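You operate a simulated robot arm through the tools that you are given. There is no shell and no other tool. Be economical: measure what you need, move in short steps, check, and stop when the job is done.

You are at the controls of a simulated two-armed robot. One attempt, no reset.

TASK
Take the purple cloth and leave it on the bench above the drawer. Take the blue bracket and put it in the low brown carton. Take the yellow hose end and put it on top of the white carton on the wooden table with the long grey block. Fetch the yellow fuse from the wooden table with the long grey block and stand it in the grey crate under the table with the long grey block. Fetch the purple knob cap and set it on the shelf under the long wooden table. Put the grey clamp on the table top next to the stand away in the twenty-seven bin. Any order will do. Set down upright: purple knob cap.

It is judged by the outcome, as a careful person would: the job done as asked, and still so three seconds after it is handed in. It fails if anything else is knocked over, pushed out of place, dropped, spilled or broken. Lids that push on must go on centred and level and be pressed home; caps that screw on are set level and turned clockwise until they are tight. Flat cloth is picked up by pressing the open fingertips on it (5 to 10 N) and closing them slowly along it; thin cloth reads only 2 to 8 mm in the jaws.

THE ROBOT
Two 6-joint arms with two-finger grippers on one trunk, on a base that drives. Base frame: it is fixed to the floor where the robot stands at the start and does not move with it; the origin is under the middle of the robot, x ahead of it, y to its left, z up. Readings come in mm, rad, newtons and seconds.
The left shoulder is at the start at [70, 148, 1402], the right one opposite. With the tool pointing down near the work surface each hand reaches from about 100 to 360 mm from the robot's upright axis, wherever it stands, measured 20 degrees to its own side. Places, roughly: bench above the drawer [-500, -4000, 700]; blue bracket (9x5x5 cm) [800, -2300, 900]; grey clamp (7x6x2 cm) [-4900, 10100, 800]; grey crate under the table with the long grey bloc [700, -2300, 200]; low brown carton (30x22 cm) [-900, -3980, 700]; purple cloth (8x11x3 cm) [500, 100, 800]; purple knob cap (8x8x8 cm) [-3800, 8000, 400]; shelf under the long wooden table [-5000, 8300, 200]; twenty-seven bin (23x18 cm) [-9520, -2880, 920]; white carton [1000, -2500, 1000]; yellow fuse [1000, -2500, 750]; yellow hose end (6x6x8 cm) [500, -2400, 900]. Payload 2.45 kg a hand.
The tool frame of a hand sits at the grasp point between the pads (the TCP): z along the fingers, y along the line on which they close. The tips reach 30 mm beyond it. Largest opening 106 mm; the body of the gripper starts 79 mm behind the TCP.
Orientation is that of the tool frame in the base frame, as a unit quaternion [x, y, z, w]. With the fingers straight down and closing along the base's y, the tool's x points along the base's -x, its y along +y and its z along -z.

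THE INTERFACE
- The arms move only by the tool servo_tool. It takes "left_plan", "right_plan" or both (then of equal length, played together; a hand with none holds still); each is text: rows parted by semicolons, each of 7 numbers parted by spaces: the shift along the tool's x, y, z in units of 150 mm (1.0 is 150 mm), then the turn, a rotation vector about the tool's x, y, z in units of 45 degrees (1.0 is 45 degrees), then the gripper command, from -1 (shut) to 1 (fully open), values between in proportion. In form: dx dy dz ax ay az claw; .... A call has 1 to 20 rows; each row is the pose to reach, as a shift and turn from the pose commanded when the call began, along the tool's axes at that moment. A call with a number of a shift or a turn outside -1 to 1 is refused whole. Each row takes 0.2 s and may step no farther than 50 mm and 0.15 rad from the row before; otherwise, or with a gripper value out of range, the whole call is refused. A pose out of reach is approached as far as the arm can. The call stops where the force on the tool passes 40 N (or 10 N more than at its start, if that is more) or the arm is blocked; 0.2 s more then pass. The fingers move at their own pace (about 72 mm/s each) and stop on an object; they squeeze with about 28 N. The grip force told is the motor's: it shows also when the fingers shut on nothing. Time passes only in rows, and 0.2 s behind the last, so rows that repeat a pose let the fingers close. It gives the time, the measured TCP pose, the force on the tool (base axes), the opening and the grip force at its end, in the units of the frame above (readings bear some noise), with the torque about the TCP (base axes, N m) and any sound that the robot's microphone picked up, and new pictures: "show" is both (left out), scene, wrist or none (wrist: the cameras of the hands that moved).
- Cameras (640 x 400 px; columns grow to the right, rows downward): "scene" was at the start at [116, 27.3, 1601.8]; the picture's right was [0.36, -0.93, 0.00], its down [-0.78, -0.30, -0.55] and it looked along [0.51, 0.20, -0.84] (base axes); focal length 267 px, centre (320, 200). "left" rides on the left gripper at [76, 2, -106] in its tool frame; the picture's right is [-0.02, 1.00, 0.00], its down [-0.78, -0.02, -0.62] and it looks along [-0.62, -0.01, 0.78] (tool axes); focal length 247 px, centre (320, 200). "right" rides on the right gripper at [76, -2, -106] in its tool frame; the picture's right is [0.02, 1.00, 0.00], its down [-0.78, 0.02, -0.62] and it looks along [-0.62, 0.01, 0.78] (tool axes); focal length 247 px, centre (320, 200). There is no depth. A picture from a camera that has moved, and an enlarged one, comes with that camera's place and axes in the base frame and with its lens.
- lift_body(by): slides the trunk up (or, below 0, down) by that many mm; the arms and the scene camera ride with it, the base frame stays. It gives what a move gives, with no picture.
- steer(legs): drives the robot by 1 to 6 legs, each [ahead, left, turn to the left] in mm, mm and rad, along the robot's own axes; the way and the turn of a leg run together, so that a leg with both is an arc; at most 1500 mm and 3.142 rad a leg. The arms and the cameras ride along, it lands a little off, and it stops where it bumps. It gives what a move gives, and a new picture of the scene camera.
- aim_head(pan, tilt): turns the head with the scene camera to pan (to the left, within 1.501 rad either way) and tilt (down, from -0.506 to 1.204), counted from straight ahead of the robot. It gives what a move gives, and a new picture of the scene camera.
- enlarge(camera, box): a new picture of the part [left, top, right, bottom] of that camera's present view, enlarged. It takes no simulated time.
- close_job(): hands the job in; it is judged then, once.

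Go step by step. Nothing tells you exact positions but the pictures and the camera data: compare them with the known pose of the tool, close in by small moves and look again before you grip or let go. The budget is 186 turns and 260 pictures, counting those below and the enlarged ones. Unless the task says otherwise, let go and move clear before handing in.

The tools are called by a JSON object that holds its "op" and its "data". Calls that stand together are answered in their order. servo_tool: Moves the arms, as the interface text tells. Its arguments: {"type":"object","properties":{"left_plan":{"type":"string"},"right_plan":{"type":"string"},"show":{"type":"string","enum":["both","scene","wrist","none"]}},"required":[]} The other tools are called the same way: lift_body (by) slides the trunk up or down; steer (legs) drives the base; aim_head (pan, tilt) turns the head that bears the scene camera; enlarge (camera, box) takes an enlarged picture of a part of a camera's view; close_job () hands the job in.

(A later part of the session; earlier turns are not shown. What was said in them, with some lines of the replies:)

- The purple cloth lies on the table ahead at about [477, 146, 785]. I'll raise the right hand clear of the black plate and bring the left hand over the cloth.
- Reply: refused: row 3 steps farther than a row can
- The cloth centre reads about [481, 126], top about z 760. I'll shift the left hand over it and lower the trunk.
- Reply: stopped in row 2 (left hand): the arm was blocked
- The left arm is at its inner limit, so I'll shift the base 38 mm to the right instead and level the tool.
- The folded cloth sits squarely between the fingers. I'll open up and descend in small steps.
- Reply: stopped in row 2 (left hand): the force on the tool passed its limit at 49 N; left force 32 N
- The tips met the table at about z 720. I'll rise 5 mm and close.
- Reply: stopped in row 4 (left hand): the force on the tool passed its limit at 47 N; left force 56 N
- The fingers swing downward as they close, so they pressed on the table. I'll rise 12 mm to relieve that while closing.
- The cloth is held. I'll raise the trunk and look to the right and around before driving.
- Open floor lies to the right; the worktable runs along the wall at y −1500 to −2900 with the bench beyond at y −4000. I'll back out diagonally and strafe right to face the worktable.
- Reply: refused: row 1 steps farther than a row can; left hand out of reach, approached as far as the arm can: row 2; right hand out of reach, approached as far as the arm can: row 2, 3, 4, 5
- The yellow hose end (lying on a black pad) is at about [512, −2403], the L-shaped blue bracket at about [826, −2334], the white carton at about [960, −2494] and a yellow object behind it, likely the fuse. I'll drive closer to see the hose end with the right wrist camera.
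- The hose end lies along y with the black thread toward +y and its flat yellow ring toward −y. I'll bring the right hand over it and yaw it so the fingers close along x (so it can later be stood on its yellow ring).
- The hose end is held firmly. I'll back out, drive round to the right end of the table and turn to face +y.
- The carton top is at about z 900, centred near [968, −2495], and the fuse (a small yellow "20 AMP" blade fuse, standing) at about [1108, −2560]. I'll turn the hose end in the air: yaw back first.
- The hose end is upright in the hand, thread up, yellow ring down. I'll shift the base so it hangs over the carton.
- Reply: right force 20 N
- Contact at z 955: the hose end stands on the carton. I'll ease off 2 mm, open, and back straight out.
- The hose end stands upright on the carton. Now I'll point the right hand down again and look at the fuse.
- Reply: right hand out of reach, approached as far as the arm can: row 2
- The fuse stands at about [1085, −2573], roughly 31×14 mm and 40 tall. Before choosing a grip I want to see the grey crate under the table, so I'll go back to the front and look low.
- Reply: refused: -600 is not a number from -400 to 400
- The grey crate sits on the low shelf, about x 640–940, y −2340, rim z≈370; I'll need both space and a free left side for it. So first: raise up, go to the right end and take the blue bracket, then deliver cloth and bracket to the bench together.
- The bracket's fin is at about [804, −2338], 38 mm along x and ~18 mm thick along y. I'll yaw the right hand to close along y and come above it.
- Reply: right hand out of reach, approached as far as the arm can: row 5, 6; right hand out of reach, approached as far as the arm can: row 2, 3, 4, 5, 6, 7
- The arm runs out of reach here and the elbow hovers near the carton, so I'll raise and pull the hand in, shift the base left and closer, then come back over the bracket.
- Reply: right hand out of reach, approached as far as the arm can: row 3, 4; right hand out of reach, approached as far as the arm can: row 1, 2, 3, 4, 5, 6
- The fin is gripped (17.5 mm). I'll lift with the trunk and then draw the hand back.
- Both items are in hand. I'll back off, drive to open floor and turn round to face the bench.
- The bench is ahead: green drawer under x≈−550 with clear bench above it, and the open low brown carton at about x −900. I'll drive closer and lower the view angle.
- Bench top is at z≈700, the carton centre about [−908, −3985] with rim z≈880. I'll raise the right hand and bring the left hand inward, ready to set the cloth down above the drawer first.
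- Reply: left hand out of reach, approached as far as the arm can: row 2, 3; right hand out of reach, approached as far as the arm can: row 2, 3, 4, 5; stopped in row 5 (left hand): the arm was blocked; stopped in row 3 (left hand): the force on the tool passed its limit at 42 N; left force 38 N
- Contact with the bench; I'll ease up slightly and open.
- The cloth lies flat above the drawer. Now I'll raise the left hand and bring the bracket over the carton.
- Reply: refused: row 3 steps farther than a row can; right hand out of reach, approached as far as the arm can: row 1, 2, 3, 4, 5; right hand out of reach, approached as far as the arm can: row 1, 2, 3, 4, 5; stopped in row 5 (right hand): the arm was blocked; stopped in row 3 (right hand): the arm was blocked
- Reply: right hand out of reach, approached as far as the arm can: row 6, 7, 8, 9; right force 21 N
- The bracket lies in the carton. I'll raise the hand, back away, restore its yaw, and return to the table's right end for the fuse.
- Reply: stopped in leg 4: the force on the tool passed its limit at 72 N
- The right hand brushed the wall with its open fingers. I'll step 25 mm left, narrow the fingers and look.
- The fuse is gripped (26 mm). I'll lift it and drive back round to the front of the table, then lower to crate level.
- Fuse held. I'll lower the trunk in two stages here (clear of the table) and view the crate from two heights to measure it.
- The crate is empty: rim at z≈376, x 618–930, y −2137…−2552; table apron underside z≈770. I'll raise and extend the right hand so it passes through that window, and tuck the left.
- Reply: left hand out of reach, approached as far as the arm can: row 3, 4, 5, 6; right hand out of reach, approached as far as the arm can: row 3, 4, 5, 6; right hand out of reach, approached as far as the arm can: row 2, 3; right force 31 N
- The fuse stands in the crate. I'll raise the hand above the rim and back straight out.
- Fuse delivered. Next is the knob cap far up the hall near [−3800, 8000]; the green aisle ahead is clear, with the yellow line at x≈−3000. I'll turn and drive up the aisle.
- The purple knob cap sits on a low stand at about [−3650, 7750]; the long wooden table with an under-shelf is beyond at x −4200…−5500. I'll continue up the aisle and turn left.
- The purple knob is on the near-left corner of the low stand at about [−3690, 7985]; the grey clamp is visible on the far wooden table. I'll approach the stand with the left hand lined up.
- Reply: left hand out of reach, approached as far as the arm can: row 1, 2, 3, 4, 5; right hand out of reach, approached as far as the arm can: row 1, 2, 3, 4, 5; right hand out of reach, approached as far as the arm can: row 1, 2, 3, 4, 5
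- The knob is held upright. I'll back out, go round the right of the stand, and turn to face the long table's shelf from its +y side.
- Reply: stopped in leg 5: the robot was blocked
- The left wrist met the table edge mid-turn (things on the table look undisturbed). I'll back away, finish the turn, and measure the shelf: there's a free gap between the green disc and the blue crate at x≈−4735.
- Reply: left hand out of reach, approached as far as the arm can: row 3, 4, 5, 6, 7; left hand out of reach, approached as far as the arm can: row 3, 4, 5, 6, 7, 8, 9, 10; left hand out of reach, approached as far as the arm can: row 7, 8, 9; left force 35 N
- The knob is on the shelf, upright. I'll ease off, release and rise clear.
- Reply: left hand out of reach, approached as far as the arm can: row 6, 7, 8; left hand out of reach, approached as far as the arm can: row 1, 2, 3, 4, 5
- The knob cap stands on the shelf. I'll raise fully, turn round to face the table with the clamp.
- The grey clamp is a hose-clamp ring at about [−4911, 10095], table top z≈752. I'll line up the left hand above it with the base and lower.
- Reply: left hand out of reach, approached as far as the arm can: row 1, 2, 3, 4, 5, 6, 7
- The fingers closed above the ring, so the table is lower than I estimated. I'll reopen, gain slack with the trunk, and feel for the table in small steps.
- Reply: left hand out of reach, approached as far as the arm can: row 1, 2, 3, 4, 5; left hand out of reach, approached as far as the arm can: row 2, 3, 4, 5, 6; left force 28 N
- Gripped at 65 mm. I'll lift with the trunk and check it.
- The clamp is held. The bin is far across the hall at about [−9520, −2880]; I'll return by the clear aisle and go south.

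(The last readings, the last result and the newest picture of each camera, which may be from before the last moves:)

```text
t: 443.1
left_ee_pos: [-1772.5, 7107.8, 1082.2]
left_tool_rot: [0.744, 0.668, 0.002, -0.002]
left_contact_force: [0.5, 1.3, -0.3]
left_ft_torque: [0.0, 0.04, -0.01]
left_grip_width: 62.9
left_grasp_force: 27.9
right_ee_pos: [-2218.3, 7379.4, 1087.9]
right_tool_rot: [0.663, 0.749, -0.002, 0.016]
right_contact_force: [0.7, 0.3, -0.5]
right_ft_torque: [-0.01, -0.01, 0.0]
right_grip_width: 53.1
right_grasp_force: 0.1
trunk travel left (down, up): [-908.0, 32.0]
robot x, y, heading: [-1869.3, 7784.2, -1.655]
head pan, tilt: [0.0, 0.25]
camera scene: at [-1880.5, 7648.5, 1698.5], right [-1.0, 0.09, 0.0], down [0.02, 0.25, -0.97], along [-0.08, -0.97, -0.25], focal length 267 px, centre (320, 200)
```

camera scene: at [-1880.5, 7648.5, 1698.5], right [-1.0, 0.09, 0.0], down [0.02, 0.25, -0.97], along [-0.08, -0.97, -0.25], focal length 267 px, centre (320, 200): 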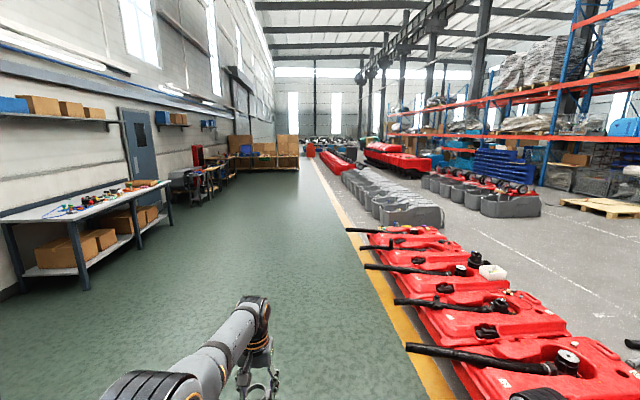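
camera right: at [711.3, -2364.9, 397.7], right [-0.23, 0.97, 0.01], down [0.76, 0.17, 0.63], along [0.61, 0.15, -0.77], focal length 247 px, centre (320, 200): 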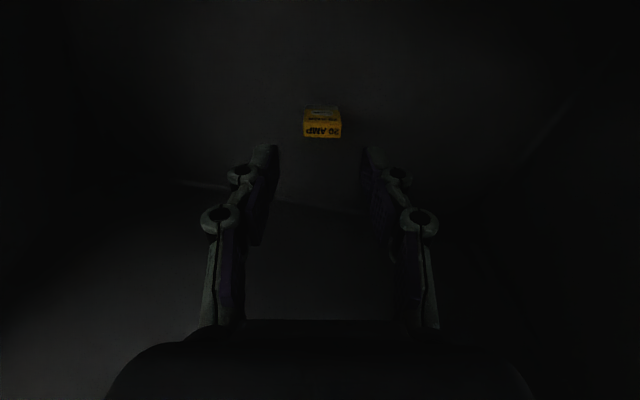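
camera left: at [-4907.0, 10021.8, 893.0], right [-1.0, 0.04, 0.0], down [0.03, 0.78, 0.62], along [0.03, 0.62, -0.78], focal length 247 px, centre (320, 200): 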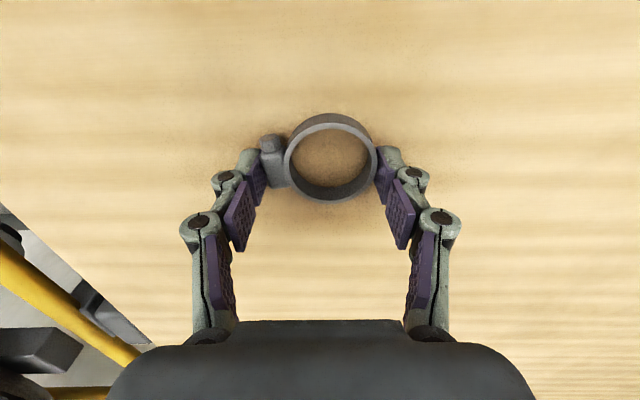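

{"op": "enlarge", "data": {"camera": "scene", "box": [380, 90, 620, 240]}}

```text
2.67 times, centred on (500, 165) of scene
camera zoom: at [-1880.5, 7648.5, 1698.5], right [-1.0, 0.09, 0.0], down [0.02, 0.25, -0.97], along [-0.08, -0.97, -0.25], focal length 711 px, centre (-160, 293)
```

zoom: 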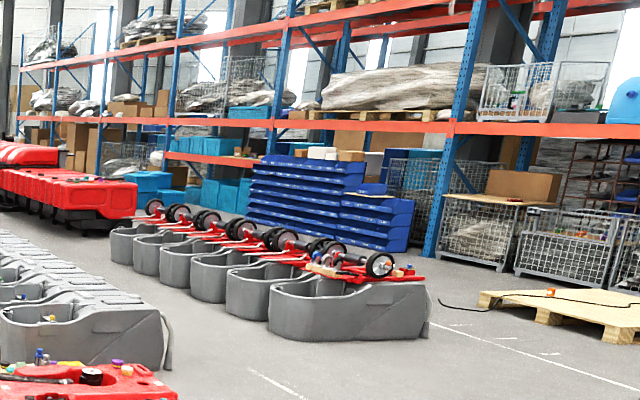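

The blue stacked bins are by the racks far to the south-west (near [−9500, −2900]). I'll drive south down the aisle and look west for a way across.

{"op": "steer", "data": {"legs": [[0, 0, 0.085], [1500, 0, 0], [1500, 0, 0], [1500, 0, 0], [1500, 0, 0], [1500, 0, 0]]}}

{"op": "aim_head", "data": {"pan": -0.9, "tilt": 0.2}}

```text
t: 479.1
left_ee_pos: [-1910.2, -366.0, 1082.5]
left_tool_rot: [0.724, 0.69, 0.002, -0.003]
left_contact_force: [0.2, 0.0, -0.3]
left_ft_torque: [-0.04, -0.04, -0.01]
left_grip_width: 63.0
left_grasp_force: 27.9
right_ee_pos: [-2370.2, -122.3, 1088.3]
right_tool_rot: [0.64, 0.768, -0.002, 0.017]
right_contact_force: [-0.3, 0.4, 0.3]
right_ft_torque: [-0.01, 0.02, 0.0]
right_grip_width: 53.1
right_grasp_force: 0.1
trunk travel left (down, up): [-908.0, 32.0]
robot x, y, heading: [-2046.0, 308.8, -1.595]
head pan, tilt: [0.0, 0.25]
camera scene: at [-2050.1, 167.4, 1698.5], right [-1.0, 0.02, 0.0], down [0.01, 0.25, -0.97], along [-0.02, -0.97, -0.25], focal length 267 px, centre (320, 200)
```

scene: 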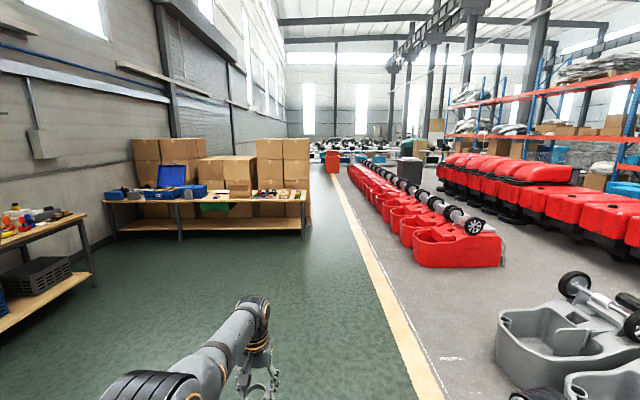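

```text
t: 480.3
left_ee_pos: [-1907.4, -367.0, 1082.1]
left_tool_rot: [0.723, 0.691, 0.003, -0.002]
left_contact_force: [-0.3, 0.0, -0.2]
left_ft_torque: [-0.04, 0.02, 0.02]
left_grip_width: 62.6
left_grasp_force: 28.4
right_ee_pos: [-2370.5, -122.2, 1088.8]
right_tool_rot: [0.64, 0.769, 0.0, 0.016]
right_contact_force: [-0.2, -0.1, -0.8]
right_ft_torque: [-0.02, -0.04, -0.01]
right_grip_width: 53.0
right_grasp_force: 0.2
trunk travel left (down, up): [-908.0, 32.0]
robot x, y, heading: [-2047.4, 307.2, -1.597]
head pan, tilt: [-0.901, 0.201]
camera scene: at [-2122.2, 204.0, 1703.0], right [-0.6, 0.8, 0.0], down [0.16, 0.12, -0.98], along [-0.78, -0.59, -0.2], focal length 267 px, centre (320, 200)
```

scene: 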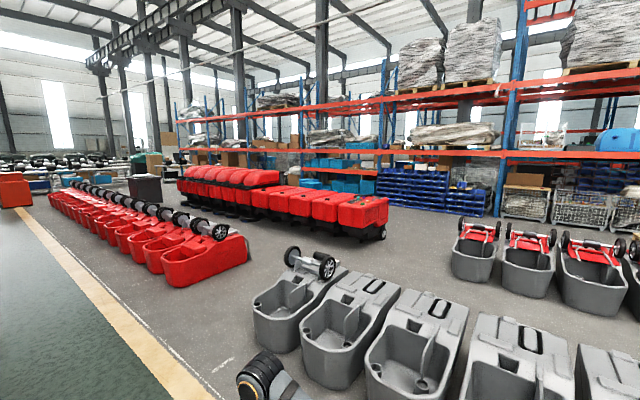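

There's a gap between the grey tubs (ending y≈−1450) and the red tubs (from y≈−2900), then another north of the red vehicles leading to the blue bins. I'll cross the first gap.

{"op": "aim_head", "data": {"pan": 0.0, "tilt": 0.35}}

{"op": "steer", "data": {"legs": [[1500, 0, 0], [970, 0, 0], [0, 0, -1.545], [1200, 0, 0]]}}

```text
t: 481.5
left_ee_pos: [-1908.4, -366.7, 1081.0]
left_tool_rot: [0.723, 0.69, 0.003, -0.002]
left_contact_force: [0.4, 0.0, 0.6]
left_ft_torque: [-0.02, 0.0, 0.02]
left_grip_width: 63.0
left_grasp_force: 28.3
right_ee_pos: [-2371.1, -122.9, 1087.8]
right_tool_rot: [0.64, 0.768, -0.001, 0.016]
right_contact_force: [-0.2, 0.4, -0.1]
right_ft_torque: [0.05, -0.01, -0.02]
right_grip_width: 52.8
right_grasp_force: 0.1
trunk travel left (down, up): [-908.0, 32.0]
robot x, y, heading: [-2047.5, 311.8, -1.598]
head pan, tilt: [0.0, 0.351]
camera scene: at [-2050.2, 167.0, 1689.0], right [-1.0, 0.03, 0.0], down [0.01, 0.34, -0.94], along [-0.02, -0.94, -0.34], focal length 267 px, centre (320, 200)
```

scene: 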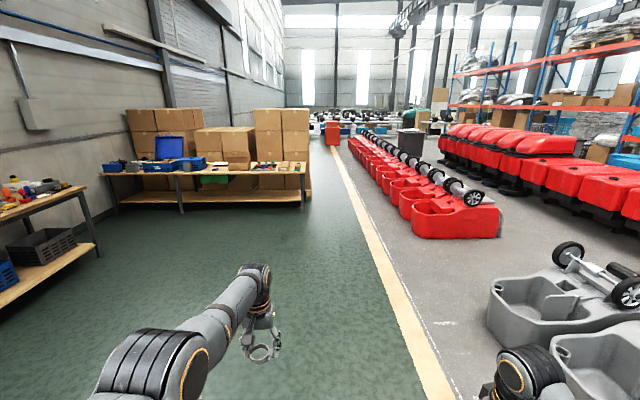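

```text
t: 502.9
left_ee_pos: [-3970.7, -2441.0, 1080.7]
left_tool_rot: [1.0, 0.021, 0.004, 0.0]
left_contact_force: [-0.1, -0.2, -0.6]
left_ft_torque: [0.04, 0.02, -0.03]
left_grip_width: 62.9
left_grasp_force: 27.8
right_ee_pos: [-3768.3, -1960.2, 1088.4]
right_tool_rot: [0.991, 0.135, -0.013, 0.012]
right_contact_force: [-0.2, -0.7, 0.2]
right_ft_torque: [0.0, -0.02, 0.0]
right_grip_width: 53.1
right_grasp_force: 0.0
trunk travel left (down, up): [-908.0, 32.0]
robot x, y, heading: [-3313.3, -2248.5, -3.072]
head pan, tilt: [0.0, 0.351]
camera scene: at [-3452.7, -2252.4, 1689.1], right [-0.06, 1.0, 0.0], down [0.34, 0.02, -0.94], along [-0.94, -0.06, -0.34], focal length 267 px, centre (320, 200)
```

scene: 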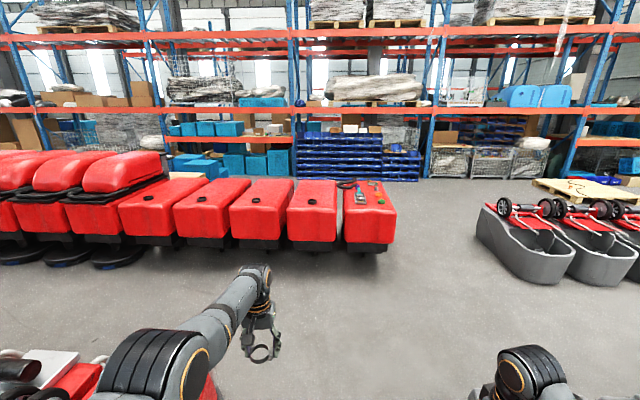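

{"op": "steer", "data": {"legs": [[0, 0, -0.07], [1500, 0, 0], [240, 0, 0], [0, -1290, 0]]}}

```text
t: 518.2
left_ee_pos: [-5701.3, -1090.4, 1080.6]
left_tool_rot: [1.0, -0.025, 0.005, 0.0]
left_contact_force: [0.0, 0.2, -0.7]
left_ft_torque: [0.03, -0.01, 0.01]
left_grip_width: 62.7
left_grasp_force: 28.2
right_ee_pos: [-5454.2, -630.7, 1088.8]
right_tool_rot: [0.996, 0.088, -0.012, 0.01]
right_contact_force: [0.5, 0.6, 0.5]
right_ft_torque: [-0.04, 0.01, 0.01]
right_grip_width: 52.9
right_grasp_force: 0.1
trunk travel left (down, up): [-908.0, 32.0]
robot x, y, heading: [-5026.4, -954.3, 3.114]
head pan, tilt: [0.0, 0.351]
camera scene: at [-5168.6, -950.6, 1689.0], right [0.03, 1.0, 0.0], down [0.34, -0.01, -0.94], along [-0.94, 0.03, -0.34], focal length 267 px, centre (320, 200)
```

scene: 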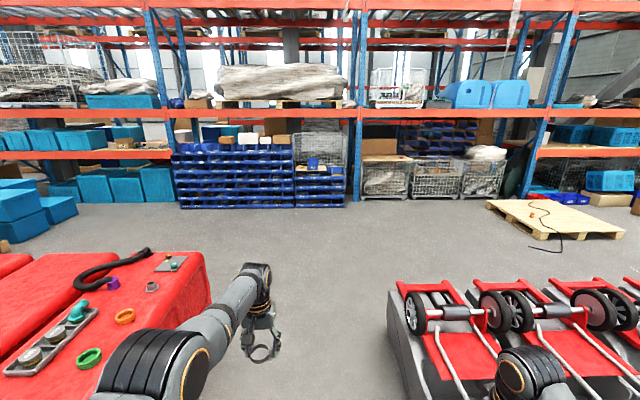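

{"op": "steer", "data": {"legs": [[0, 0, 0.028], [1500, 0, 0], [1200, 0, 0], [0, 1500, 0], [0, 200, 0]]}}

{"op": "enlarge", "data": {"camera": "scene", "box": [100, 120, 420, 320]}}

```text
t: 540.0
left_ee_pos: [-8428.9, -2768.3, 1082.7]
left_tool_rot: [1.0, -0.014, 0.004, 0.002]
left_contact_force: [0.3, 0.5, -0.1]
left_ft_torque: [-0.04, -0.01, 0.02]
left_grip_width: 62.8
left_grasp_force: 28.1
right_ee_pos: [-8192.4, -2303.2, 1087.1]
right_tool_rot: [0.995, 0.1, -0.013, 0.012]
right_contact_force: [0.1, 0.3, 0.0]
right_ft_torque: [-0.03, -0.01, -0.01]
right_grip_width: 52.9
right_grasp_force: 0.1
trunk travel left (down, up): [-908.0, 32.0]
robot x, y, heading: [-7755.8, -2622.0, 3.137]
head pan, tilt: [0.0, 0.351]
camera scene: at [-7898.9, -2614.1, 1689.0], right [0.01, 1.0, 0.0], down [0.34, -0.01, -0.94], along [-0.94, 0.01, -0.34], focal length 267 px, centre (320, 200)
```

scene: 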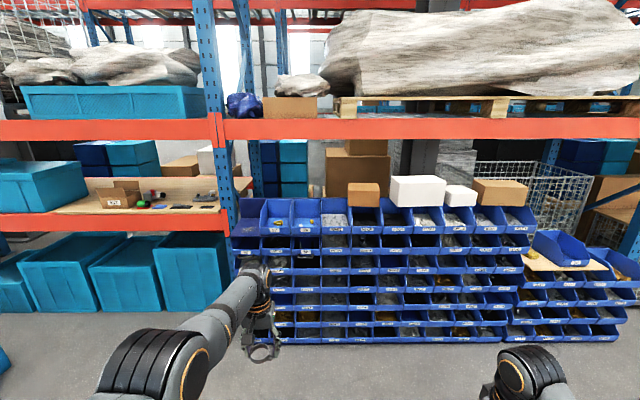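

```text
2.00 times, centred on (260, 220) of scene
camera zoom: at [-7898.9, -2614.1, 1689.0], right [0.01, 1.0, 0.0], down [0.34, -0.01, -0.94], along [-0.94, 0.01, -0.34], focal length 533 px, centre (440, 160)
```

zoom: 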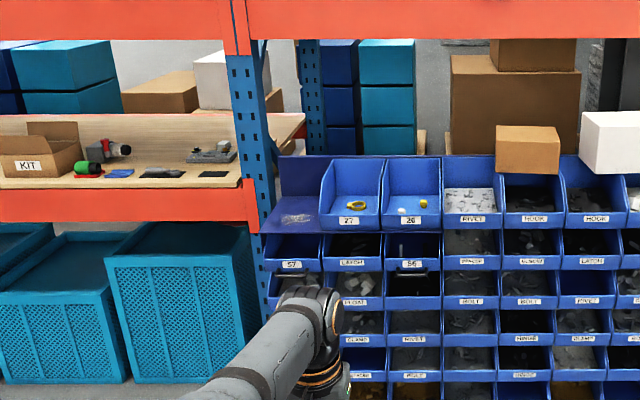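

{"op": "enlarge", "data": {"camera": "scene", "box": [230, 185, 350, 260]}}

```text
5.33 times, centred on (290, 222) of scene
camera zoom: at [-7898.9, -2614.1, 1689.0], right [0.01, 1.0, 0.0], down [0.34, -0.01, -0.94], along [-0.94, 0.01, -0.34], focal length 1422 px, centre (480, 80)
```

zoom: 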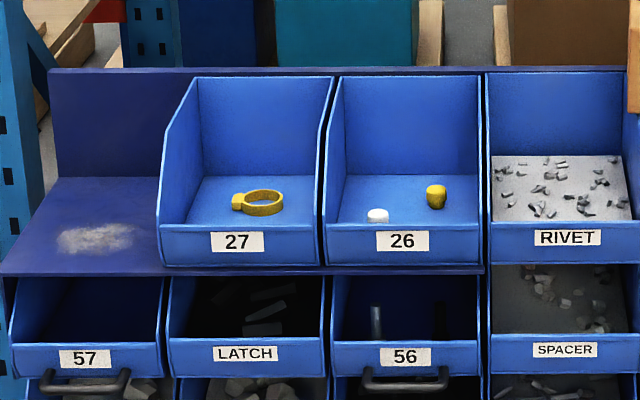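

Bin 27 is in the top row: front lip at x≈−9408, z≈960, centre about [−9520, −2880]. I'll line up the left hand in front of it.

{"op": "lift_body", "data": {"by": 30}}

{"op": "steer", "data": {"legs": [[0, 112, 0.004], [900, 0, 0]]}}

{"op": "enlarge", "data": {"camera": "left", "box": [0, 0, 640, 400]}}

```text
t: 540.7
left_ee_pos: [-8429.0, -2770.6, 1111.9]
left_tool_rot: [1.0, -0.014, 0.003, 0.0]
left_contact_force: [-0.3, -0.7, 0.7]
left_ft_torque: [-0.02, -0.02, -0.02]
left_grip_width: 62.9
left_grasp_force: 28.6
right_ee_pos: [-8192.3, -2307.3, 1118.9]
right_tool_rot: [0.995, 0.099, -0.012, 0.01]
right_contact_force: [0.3, -0.5, -0.2]
right_ft_torque: [0.02, -0.02, 0.01]
right_grip_width: 52.7
right_grasp_force: 0.0
trunk travel left (down, up): [-938.0, 2.0]
robot x, y, heading: [-7756.1, -2623.1, 3.136]
head pan, tilt: [0.0, 0.351]
```

```text
t: 546.2
left_ee_pos: [-9328.3, -2877.0, 1114.0]
left_tool_rot: [1.0, -0.014, 0.004, 0.0]
left_contact_force: [-0.5, -0.2, 0.8]
left_ft_torque: [-0.02, 0.01, 0.0]
left_grip_width: 63.1
left_grasp_force: 28.2
right_ee_pos: [-9092.1, -2412.2, 1119.2]
right_tool_rot: [0.995, 0.1, -0.013, 0.01]
right_contact_force: [0.5, 0.6, 0.4]
right_ft_torque: [-0.01, -0.03, 0.04]
right_grip_width: 53.0
right_grasp_force: 0.1
trunk travel left (down, up): [-938.0, 2.0]
robot x, y, heading: [-8660.1, -2727.4, 3.138]
head pan, tilt: [0.0, 0.351]
camera scene: at [-8798.4, -2725.6, 1719.1], right [0.01, 1.0, 0.0], down [0.34, 0.0, -0.94], along [-0.94, 0.01, -0.34], focal length 267 px, centre (320, 200)
```

scene: 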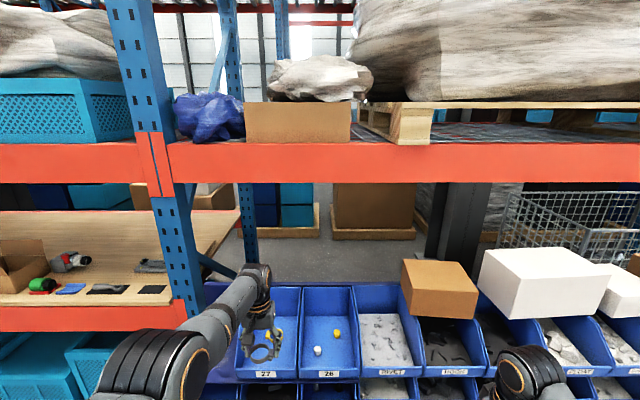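

```text
1.00 times, centred on (320, 200) of left (not enlarged: the box is as wide or as high as the picture)
camera zoom: at [-9251.6, -2881.1, 1220.1], right [-0.05, -1.0, 0.0], down [-0.79, 0.04, 0.62], along [-0.62, 0.03, -0.79], focal length 247 px, centre (320, 200)
```

zoom: 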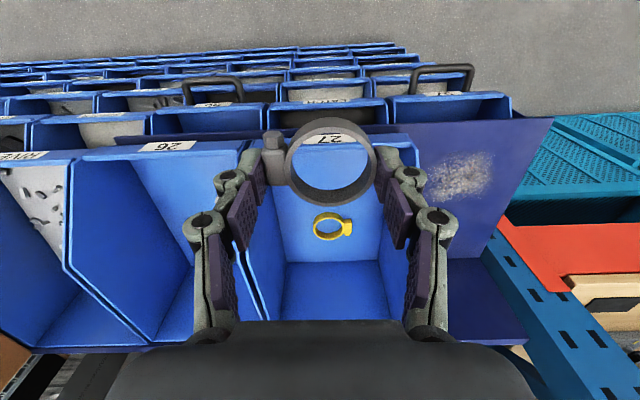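

{"op": "steer", "data": {"legs": [[107, 10, 0]]}}

{"op": "servo_tool", "data": {"left_plan": "0 0 0.1 0 0 0 -1; 0 0 0.25 0 0 0 -1; 0 0 0.4 0 0 0 -1; 0 0 0.5 0 0 0 -1; 0 0 0.5 0 0 0 -1", "show": "both"}}

```text
t: 547.4
left_ee_pos: [-9432.4, -2885.6, 1115.2]
left_tool_rot: [1.0, -0.014, 0.002, 0.0]
left_contact_force: [0.3, -0.5, 0.0]
left_ft_torque: [-0.04, 0.08, -0.03]
left_grip_width: 63.0
left_grasp_force: 28.1
right_ee_pos: [-9194.4, -2420.8, 1120.0]
right_tool_rot: [0.995, 0.099, -0.014, 0.01]
right_contact_force: [0.2, 0.7, 0.0]
right_ft_torque: [-0.02, 0.04, 0.01]
right_grip_width: 52.8
right_grasp_force: 0.0
trunk travel left (down, up): [-938.0, 2.0]
robot x, y, heading: [-8762.9, -2737.4, 3.139]
head pan, tilt: [0.0, 0.351]
camera scene: at [-8899.3, -2734.2, 1719.6], right [0.01, 1.0, 0.0], down [0.34, 0.0, -0.94], along [-0.94, 0.01, -0.34], focal length 267 px, centre (320, 200)
```

scene: 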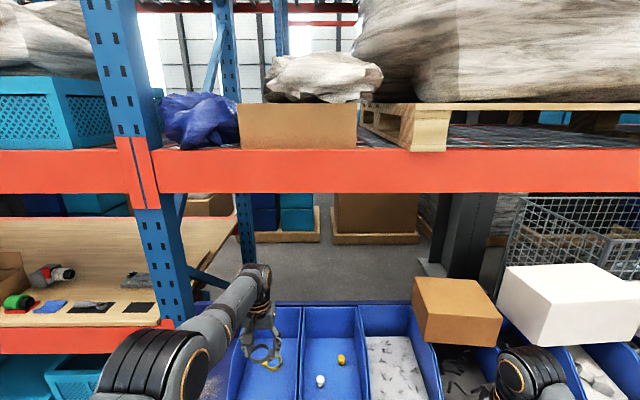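

```text
t: 548.6
left_ee_pos: [-9416.4, -2886.9, 1043.1]
left_tool_rot: [1.0, -0.013, 0.003, 0.0]
left_contact_force: [0.3, 0.3, 0.3]
left_ft_torque: [0.01, 0.0, -0.01]
left_grip_width: 62.9
left_grasp_force: 27.9
left hand out of reach, approached as far as the arm can: row 2, 3, 4, 5
right_ee_pos: [-9198.5, -2420.1, 1118.1]
right_tool_rot: [0.995, 0.099, -0.013, 0.009]
right_contact_force: [0.6, 0.3, 0.6]
right_ft_torque: [-0.01, -0.01, 0.01]
right_grip_width: 53.1
right_grasp_force: 0.0
trunk travel left (down, up): [-938.0, 2.0]
robot x, y, heading: [-8761.0, -2737.3, 3.14]
head pan, tilt: [0.0, 0.351]
camera scene: at [-8904.0, -2734.8, 1719.2], right [0.01, 1.0, 0.0], down [0.34, 0.0, -0.94], along [-0.94, 0.01, -0.34], focal length 267 px, centre (320, 200)
camera left: at [-9339.5, -2891.7, 1151.1], right [-0.05, -1.0, 0.0], down [-0.79, 0.04, 0.62], along [-0.62, 0.03, -0.79], focal length 247 px, centre (320, 200)
```

scene: 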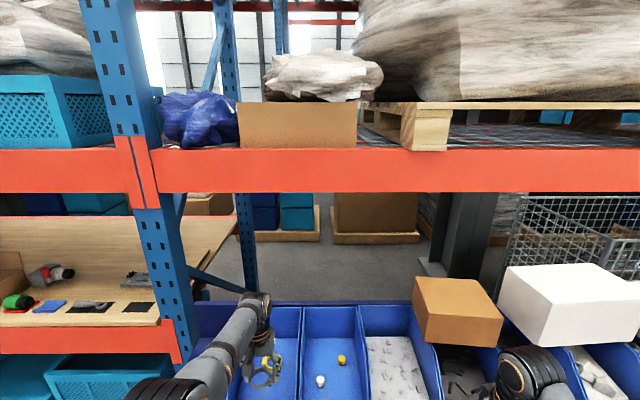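
left: 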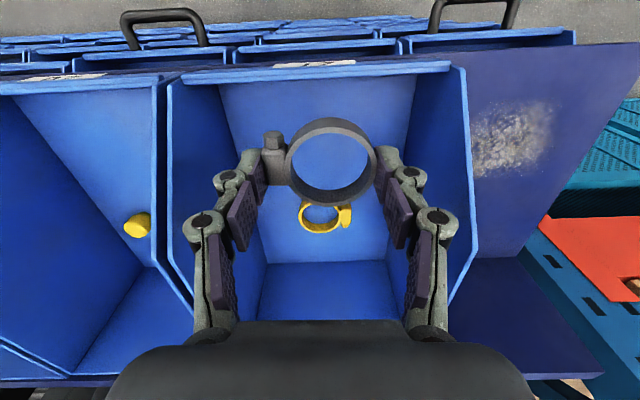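

{"op": "servo_tool", "data": {"left_plan": "-0.05 0 -0.15 0 0 0 -1; -0.1 0 -0.35 0 0 0 -1; -0.1 0 -0.35 0 0 0 -1", "show": "none"}}

{"op": "lift_body", "data": {"by": -90}}

{"op": "enlarge", "data": {"camera": "left", "box": [0, 0, 640, 400]}}

```text
t: 549.4
left_ee_pos: [-9433.4, -2888.8, 1096.8]
left_tool_rot: [1.0, -0.014, 0.004, 0.0]
left_contact_force: [0.5, 0.4, -0.8]
left_ft_torque: [-0.02, -0.03, 0.01]
left_grip_width: 63.1
left_grasp_force: 28.3
right_ee_pos: [-9198.5, -2421.3, 1118.5]
right_tool_rot: [0.995, 0.099, -0.012, 0.01]
right_contact_force: [0.8, -0.3, -0.6]
right_ft_torque: [0.02, 0.02, 0.0]
right_grip_width: 53.1
right_grasp_force: 0.1
trunk travel left (down, up): [-938.0, 2.0]
robot x, y, heading: [-8764.8, -2738.7, 3.131]
head pan, tilt: [0.0, 0.351]
```

```text
t: 550.7
left_ee_pos: [-9432.8, -2887.4, 1005.6]
left_tool_rot: [1.0, -0.014, 0.004, 0.0]
left_contact_force: [0.1, -0.7, -0.7]
left_ft_torque: [0.0, 0.0, 0.02]
left_grip_width: 63.0
left_grasp_force: 28.1
right_ee_pos: [-9198.1, -2421.6, 1027.8]
right_tool_rot: [0.995, 0.099, -0.013, 0.01]
right_contact_force: [0.5, -0.2, -0.1]
right_ft_torque: [0.0, -0.02, -0.02]
right_grip_width: 52.8
right_grasp_force: 0.1
trunk travel left (down, up): [-848.0, 92.0]
robot x, y, heading: [-8766.2, -2739.4, 3.138]
head pan, tilt: [0.0, 0.351]
```

```text
1.00 times, centred on (320, 200) of left (not enlarged: the box is as wide or as high as the picture)
camera zoom: at [-9356.8, -2892.1, 1113.2], right [-0.05, -1.0, 0.0], down [-0.79, 0.04, 0.62], along [-0.62, 0.03, -0.79], focal length 247 px, centre (320, 200)
```

zoom: 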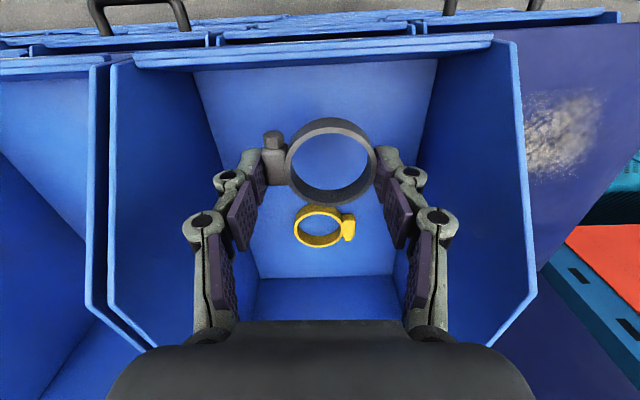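

{"op": "servo_tool", "data": {"left_plan": "0 0 0.05 0 0 0 -1; 0 0 0.1 0 0 0 -1; 0 0 0.15 0 0 0 -1; 0 0 0.2 0 0 0 -1; 0 0 0.24 0 0 0 -1; 0 0 0.28 0 0 0 -1; 0 0 0.32 0 0 0 -1; 0 0 0.36 0 0 0 -1; 0 0 0.4 0 0 0 -1", "show": "wrist"}}

```text
t: 552.7
left_ee_pos: [-9417.8, -2891.3, 950.8]
left_tool_rot: [1.0, -0.014, 0.002, 0.0]
left_contact_force: [-1.7, -0.3, 0.6]
left_ft_torque: [-0.02, 0.02, 0.05]
left_grip_width: 62.8
left_grasp_force: 28.2
left hand out of reach, approached as far as the arm can: row 2, 3, 4, 5, 6, 7, 8, 9
right_ee_pos: [-9198.7, -2420.8, 1027.1]
right_tool_rot: [0.995, 0.1, -0.012, 0.011]
right_contact_force: [-0.9, 0.7, 0.5]
right_ft_torque: [0.0, -0.02, -0.03]
right_grip_width: 52.8
right_grasp_force: 0.1
trunk travel left (down, up): [-848.0, 92.0]
robot x, y, heading: [-8763.8, -2737.1, 3.137]
head pan, tilt: [0.0, 0.351]
camera left: at [-9340.3, -2895.1, 1058.9], right [-0.05, -1.0, 0.0], down [-0.79, 0.04, 0.62], along [-0.62, 0.03, -0.79], focal length 247 px, centre (320, 200)
```

left: 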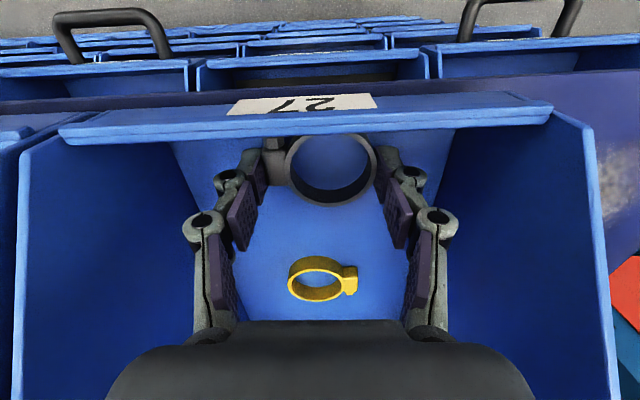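

{"op": "steer", "data": {"legs": [[22, 0, 0]]}}

{"op": "servo_tool", "data": {"left_plan": "0 0 -0.15 0 0 0 -1; -0.03 0 -0.3 0 0 0 -1; -0.03 0 -0.3 0 0 0 -1", "show": "none"}}

{"op": "lift_body", "data": {"by": -60}}

{"op": "servo_tool", "data": {"left_plan": "0 0 0.03 0 0 0 -1; 0 0 0.06 0 0 0 -1; 0 0 0.09 0 0 0 -1; 0 0 0.12 0 0 0 -1; 0 0 0.15 0 0 0 -1; 0 0 0.18 0 0 0 -1; 0 0 0.21 0 0 0 -1; 0 0 0.24 0 0 0 -1; 0 0 0.27 0 0 0 -1", "show": "wrist"}}

```text
t: 553.5
left_ee_pos: [-9432.7, -2891.0, 954.8]
left_tool_rot: [1.0, -0.014, 0.0, 0.001]
left_contact_force: [0.7, 0.6, 0.1]
left_ft_torque: [-0.02, 0.06, -0.01]
left_grip_width: 63.1
left_grasp_force: 28.0
right_ee_pos: [-9215.1, -2421.0, 1029.2]
right_tool_rot: [0.995, 0.1, -0.015, 0.01]
right_contact_force: [1.0, 0.2, 0.2]
right_ft_torque: [0.0, 0.07, -0.02]
right_grip_width: 53.1
right_grasp_force: 0.0
trunk travel left (down, up): [-848.0, 92.0]
robot x, y, heading: [-8780.6, -2739.9, 3.132]
head pan, tilt: [0.0, 0.351]
camera scene: at [-8919.8, -2734.6, 1629.8], right [0.01, 1.0, 0.0], down [0.34, 0.0, -0.94], along [-0.94, 0.01, -0.34], focal length 267 px, centre (320, 200)
```

scene: 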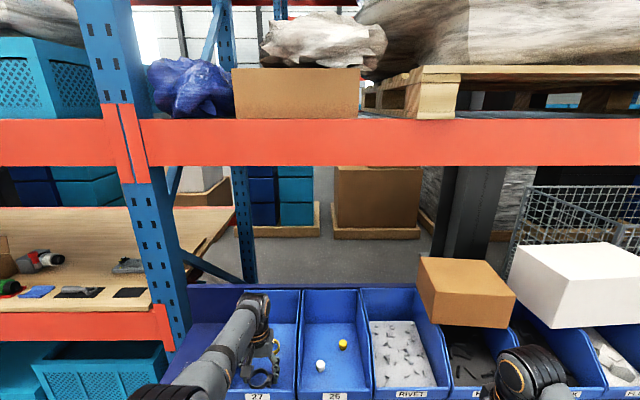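

```text
t: 554.3
left_ee_pos: [-9443.5, -2889.0, 995.8]
left_tool_rot: [1.0, -0.014, 0.005, -0.001]
left_contact_force: [-0.8, -0.3, -0.9]
left_ft_torque: [0.05, -0.02, 0.0]
left_grip_width: 62.8
left_grasp_force: 28.2
right_ee_pos: [-9221.4, -2421.0, 1028.3]
right_tool_rot: [0.995, 0.099, -0.011, 0.01]
right_contact_force: [0.3, -0.1, 0.1]
right_ft_torque: [0.02, -0.02, -0.04]
right_grip_width: 53.0
right_grasp_force: 0.2
trunk travel left (down, up): [-848.0, 92.0]
robot x, y, heading: [-8783.7, -2735.9, 3.141]
head pan, tilt: [0.0, 0.351]
```

```text
t: 555.3
left_ee_pos: [-9444.0, -2889.1, 943.6]
left_tool_rot: [1.0, -0.014, -0.003, 0.001]
left_contact_force: [-6.5, -3.0, 37.3]
left_ft_torque: [0.33, -0.39, 0.15]
left_grip_width: 63.0
left_grasp_force: 27.6
right_ee_pos: [-9217.6, -2419.4, 970.1]
right_tool_rot: [0.995, 0.1, -0.014, 0.01]
right_contact_force: [0.3, -0.3, -0.1]
right_ft_torque: [-0.01, 0.0, 0.02]
right_grip_width: 52.9
right_grasp_force: 0.0
trunk travel left (down, up): [-788.0, 152.0]
robot x, y, heading: [-8786.4, -2738.6, 3.135]
head pan, tilt: [0.0, 0.351]
```

```text
t: 555.7
left_ee_pos: [-9445.1, -2889.0, 942.9]
left_tool_rot: [1.0, -0.014, -0.007, 0.0]
left_contact_force: [9.7, -1.6, 21.7]
left_ft_torque: [0.5, -0.53, -0.21]
left_grip_width: 63.1
left_grasp_force: 28.3
right_ee_pos: [-9215.9, -2420.6, 969.2]
right_tool_rot: [0.995, 0.1, -0.014, 0.009]
right_contact_force: [-0.6, -0.9, 0.4]
right_ft_torque: [-0.01, -0.01, 0.0]
right_grip_width: 53.2
right_grasp_force: 0.1
trunk travel left (down, up): [-788.0, 152.0]
robot x, y, heading: [-8781.6, -2736.7, 3.132]
head pan, tilt: [0.0, 0.351]
stopped in row 1 (left hand): the force on the tool passed its limit at 50 N (the readings are from after the stop); the commanded pose is now the measured one
camera left: at [-9366.2, -2892.5, 1049.3], right [-0.05, -1.0, 0.0], down [-0.77, 0.04, 0.63], along [-0.63, 0.03, -0.77], focal length 247 px, centre (320, 200)
```

left: 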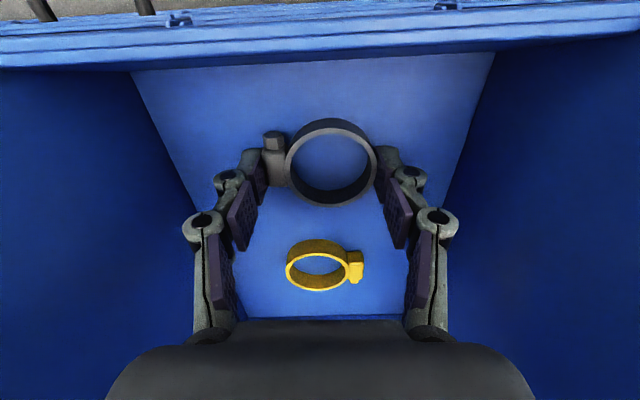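

The clamp has reached the bin floor in front of the yellow ring. I'll ease up, open modestly and rise.

{"op": "servo_tool", "data": {"left_plan": "0 0 -0.02 0 0 0 -1; 0 0 -0.02 0 0 0 0.3; 0 0 -0.02 0 0 0 0.55; 0 0 -0.02 0 0 0 0.55; 0 0 -0.2 0 0 0 0.55; 0 0 -0.4 0 0 0 0.55; 0 0 -0.6 0 0 0 0.55; 0 0 -0.8 0 0 0 0.55; 0 0 -0.8 0 0 0 0.55", "show": "both"}}

```text
t: 557.7
left_ee_pos: [-9447.4, -2888.8, 1059.3]
left_tool_rot: [1.0, -0.014, -0.004, 0.001]
left_contact_force: [-0.2, 0.1, 0.4]
left_ft_torque: [0.0, 0.0, -0.02]
left_grip_width: 82.3
left_grasp_force: 0.1
right_ee_pos: [-9220.0, -2421.0, 967.8]
right_tool_rot: [0.995, 0.1, -0.012, 0.01]
right_contact_force: [-0.1, 0.8, 0.1]
right_ft_torque: [0.01, -0.01, 0.04]
right_grip_width: 53.0
right_grasp_force: 0.0
trunk travel left (down, up): [-788.0, 152.0]
robot x, y, heading: [-8785.3, -2736.9, 3.133]
head pan, tilt: [0.0, 0.351]
camera scene: at [-8927.4, -2734.6, 1569.0], right [0.01, 1.0, 0.0], down [0.34, 0.0, -0.94], along [-0.94, 0.01, -0.34], focal length 267 px, centre (320, 200)
camera left: at [-9369.0, -2892.9, 1165.6], right [-0.05, -1.0, 0.0], down [-0.78, 0.04, 0.63], along [-0.63, 0.03, -0.78], focal length 247 px, centre (320, 200)
```

scene: 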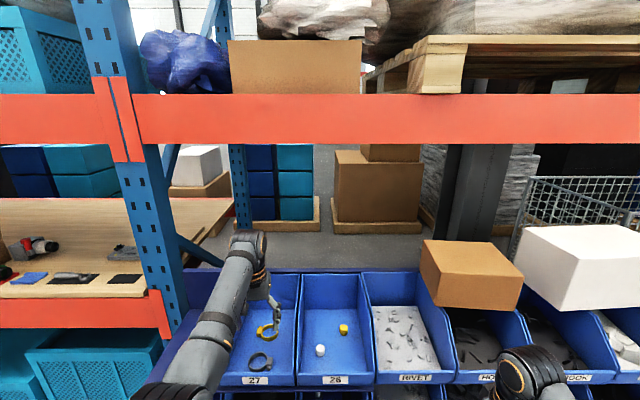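
left: 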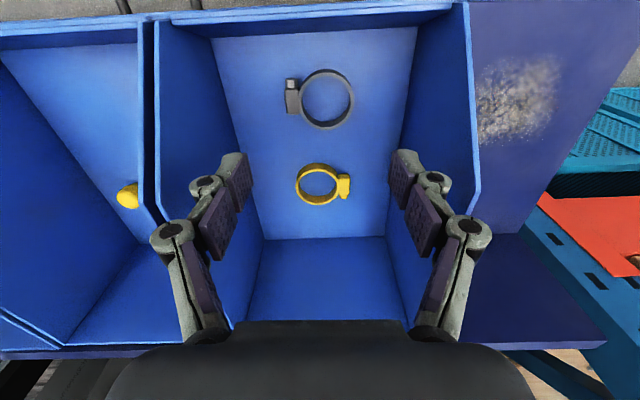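

The clamp lies flat in bin 27 beside the yellow ring. I'll rise and back clear.

{"op": "lift_body", "data": {"by": 140}}

{"op": "steer", "data": {"legs": [[-500, 0, 0]]}}

```text
t: 559.4
left_ee_pos: [-9447.9, -2889.8, 1198.6]
left_tool_rot: [1.0, -0.014, -0.003, 0.001]
left_contact_force: [0.0, -0.9, -1.0]
left_ft_torque: [0.01, 0.02, 0.04]
left_grip_width: 82.5
left_grasp_force: 0.0
right_ee_pos: [-9220.0, -2420.8, 1108.1]
right_tool_rot: [0.995, 0.099, -0.012, 0.011]
right_contact_force: [-0.1, 0.1, -0.6]
right_ft_torque: [-0.01, -0.01, 0.01]
right_grip_width: 52.9
right_grasp_force: 0.0
trunk travel left (down, up): [-928.0, 12.0]
robot x, y, heading: [-8786.5, -2736.5, 3.133]
head pan, tilt: [0.0, 0.351]
```

```text
t: 562.3
left_ee_pos: [-8942.7, -2890.7, 1198.2]
left_tool_rot: [1.0, -0.016, -0.003, 0.0]
left_contact_force: [0.2, -0.3, -0.2]
left_ft_torque: [0.01, -0.04, 0.04]
left_grip_width: 82.1
left_grasp_force: 0.1
right_ee_pos: [-8713.7, -2423.5, 1107.3]
right_tool_rot: [0.995, 0.097, -0.011, 0.011]
right_contact_force: [-0.2, -0.1, 0.8]
right_ft_torque: [0.02, -0.02, -0.03]
right_grip_width: 52.8
right_grasp_force: 0.1
trunk travel left (down, up): [-928.0, 12.0]
robot x, y, heading: [-8275.3, -2743.1, 3.128]
head pan, tilt: [0.0, 0.351]
camera scene: at [-8423.0, -2738.8, 1708.7], right [0.01, 1.0, 0.0], down [0.35, 0.0, -0.94], along [-0.94, 0.01, -0.35], focal length 267 px, centre (320, 200)
```

scene: 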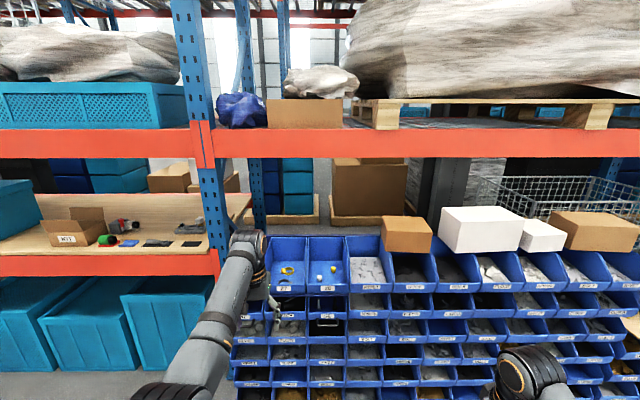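

All six items are placed, both hands are empty and clear, and nothing appears disturbed, so I'm handing in.

{"op": "close_job", "data": {}}

```text
The job is handed in.
```

All six items are where you asked and the job is handed in. One thing to know: while I was turning beside the long wooden table, the left wrist bumped its edge. The things on top looked undisturbed afterwards.

- **Purple cloth:** it lies flat on the bench above the green drawer.
- **Blue bracket:** it sits flat in the low brown carton.
- **Yellow hose end:** it stands on its yellow ring on top of the white carton.
- **Yellow fuse:** it stands upright in the grey crate under the table.
- **Purple knob cap:** it is upright on the shelf under the long wooden table, between the green disc and the blue crate.
- **Grey clamp:** it lies in bin 27, beside the yellow ring that was already there.

The open fingers of the right hand also brushed the wall while lining up for the fuse; I saw nothing moved there. I saw each item in place after releasing it, but did not drive back to recheck the earlier ones before handing in.
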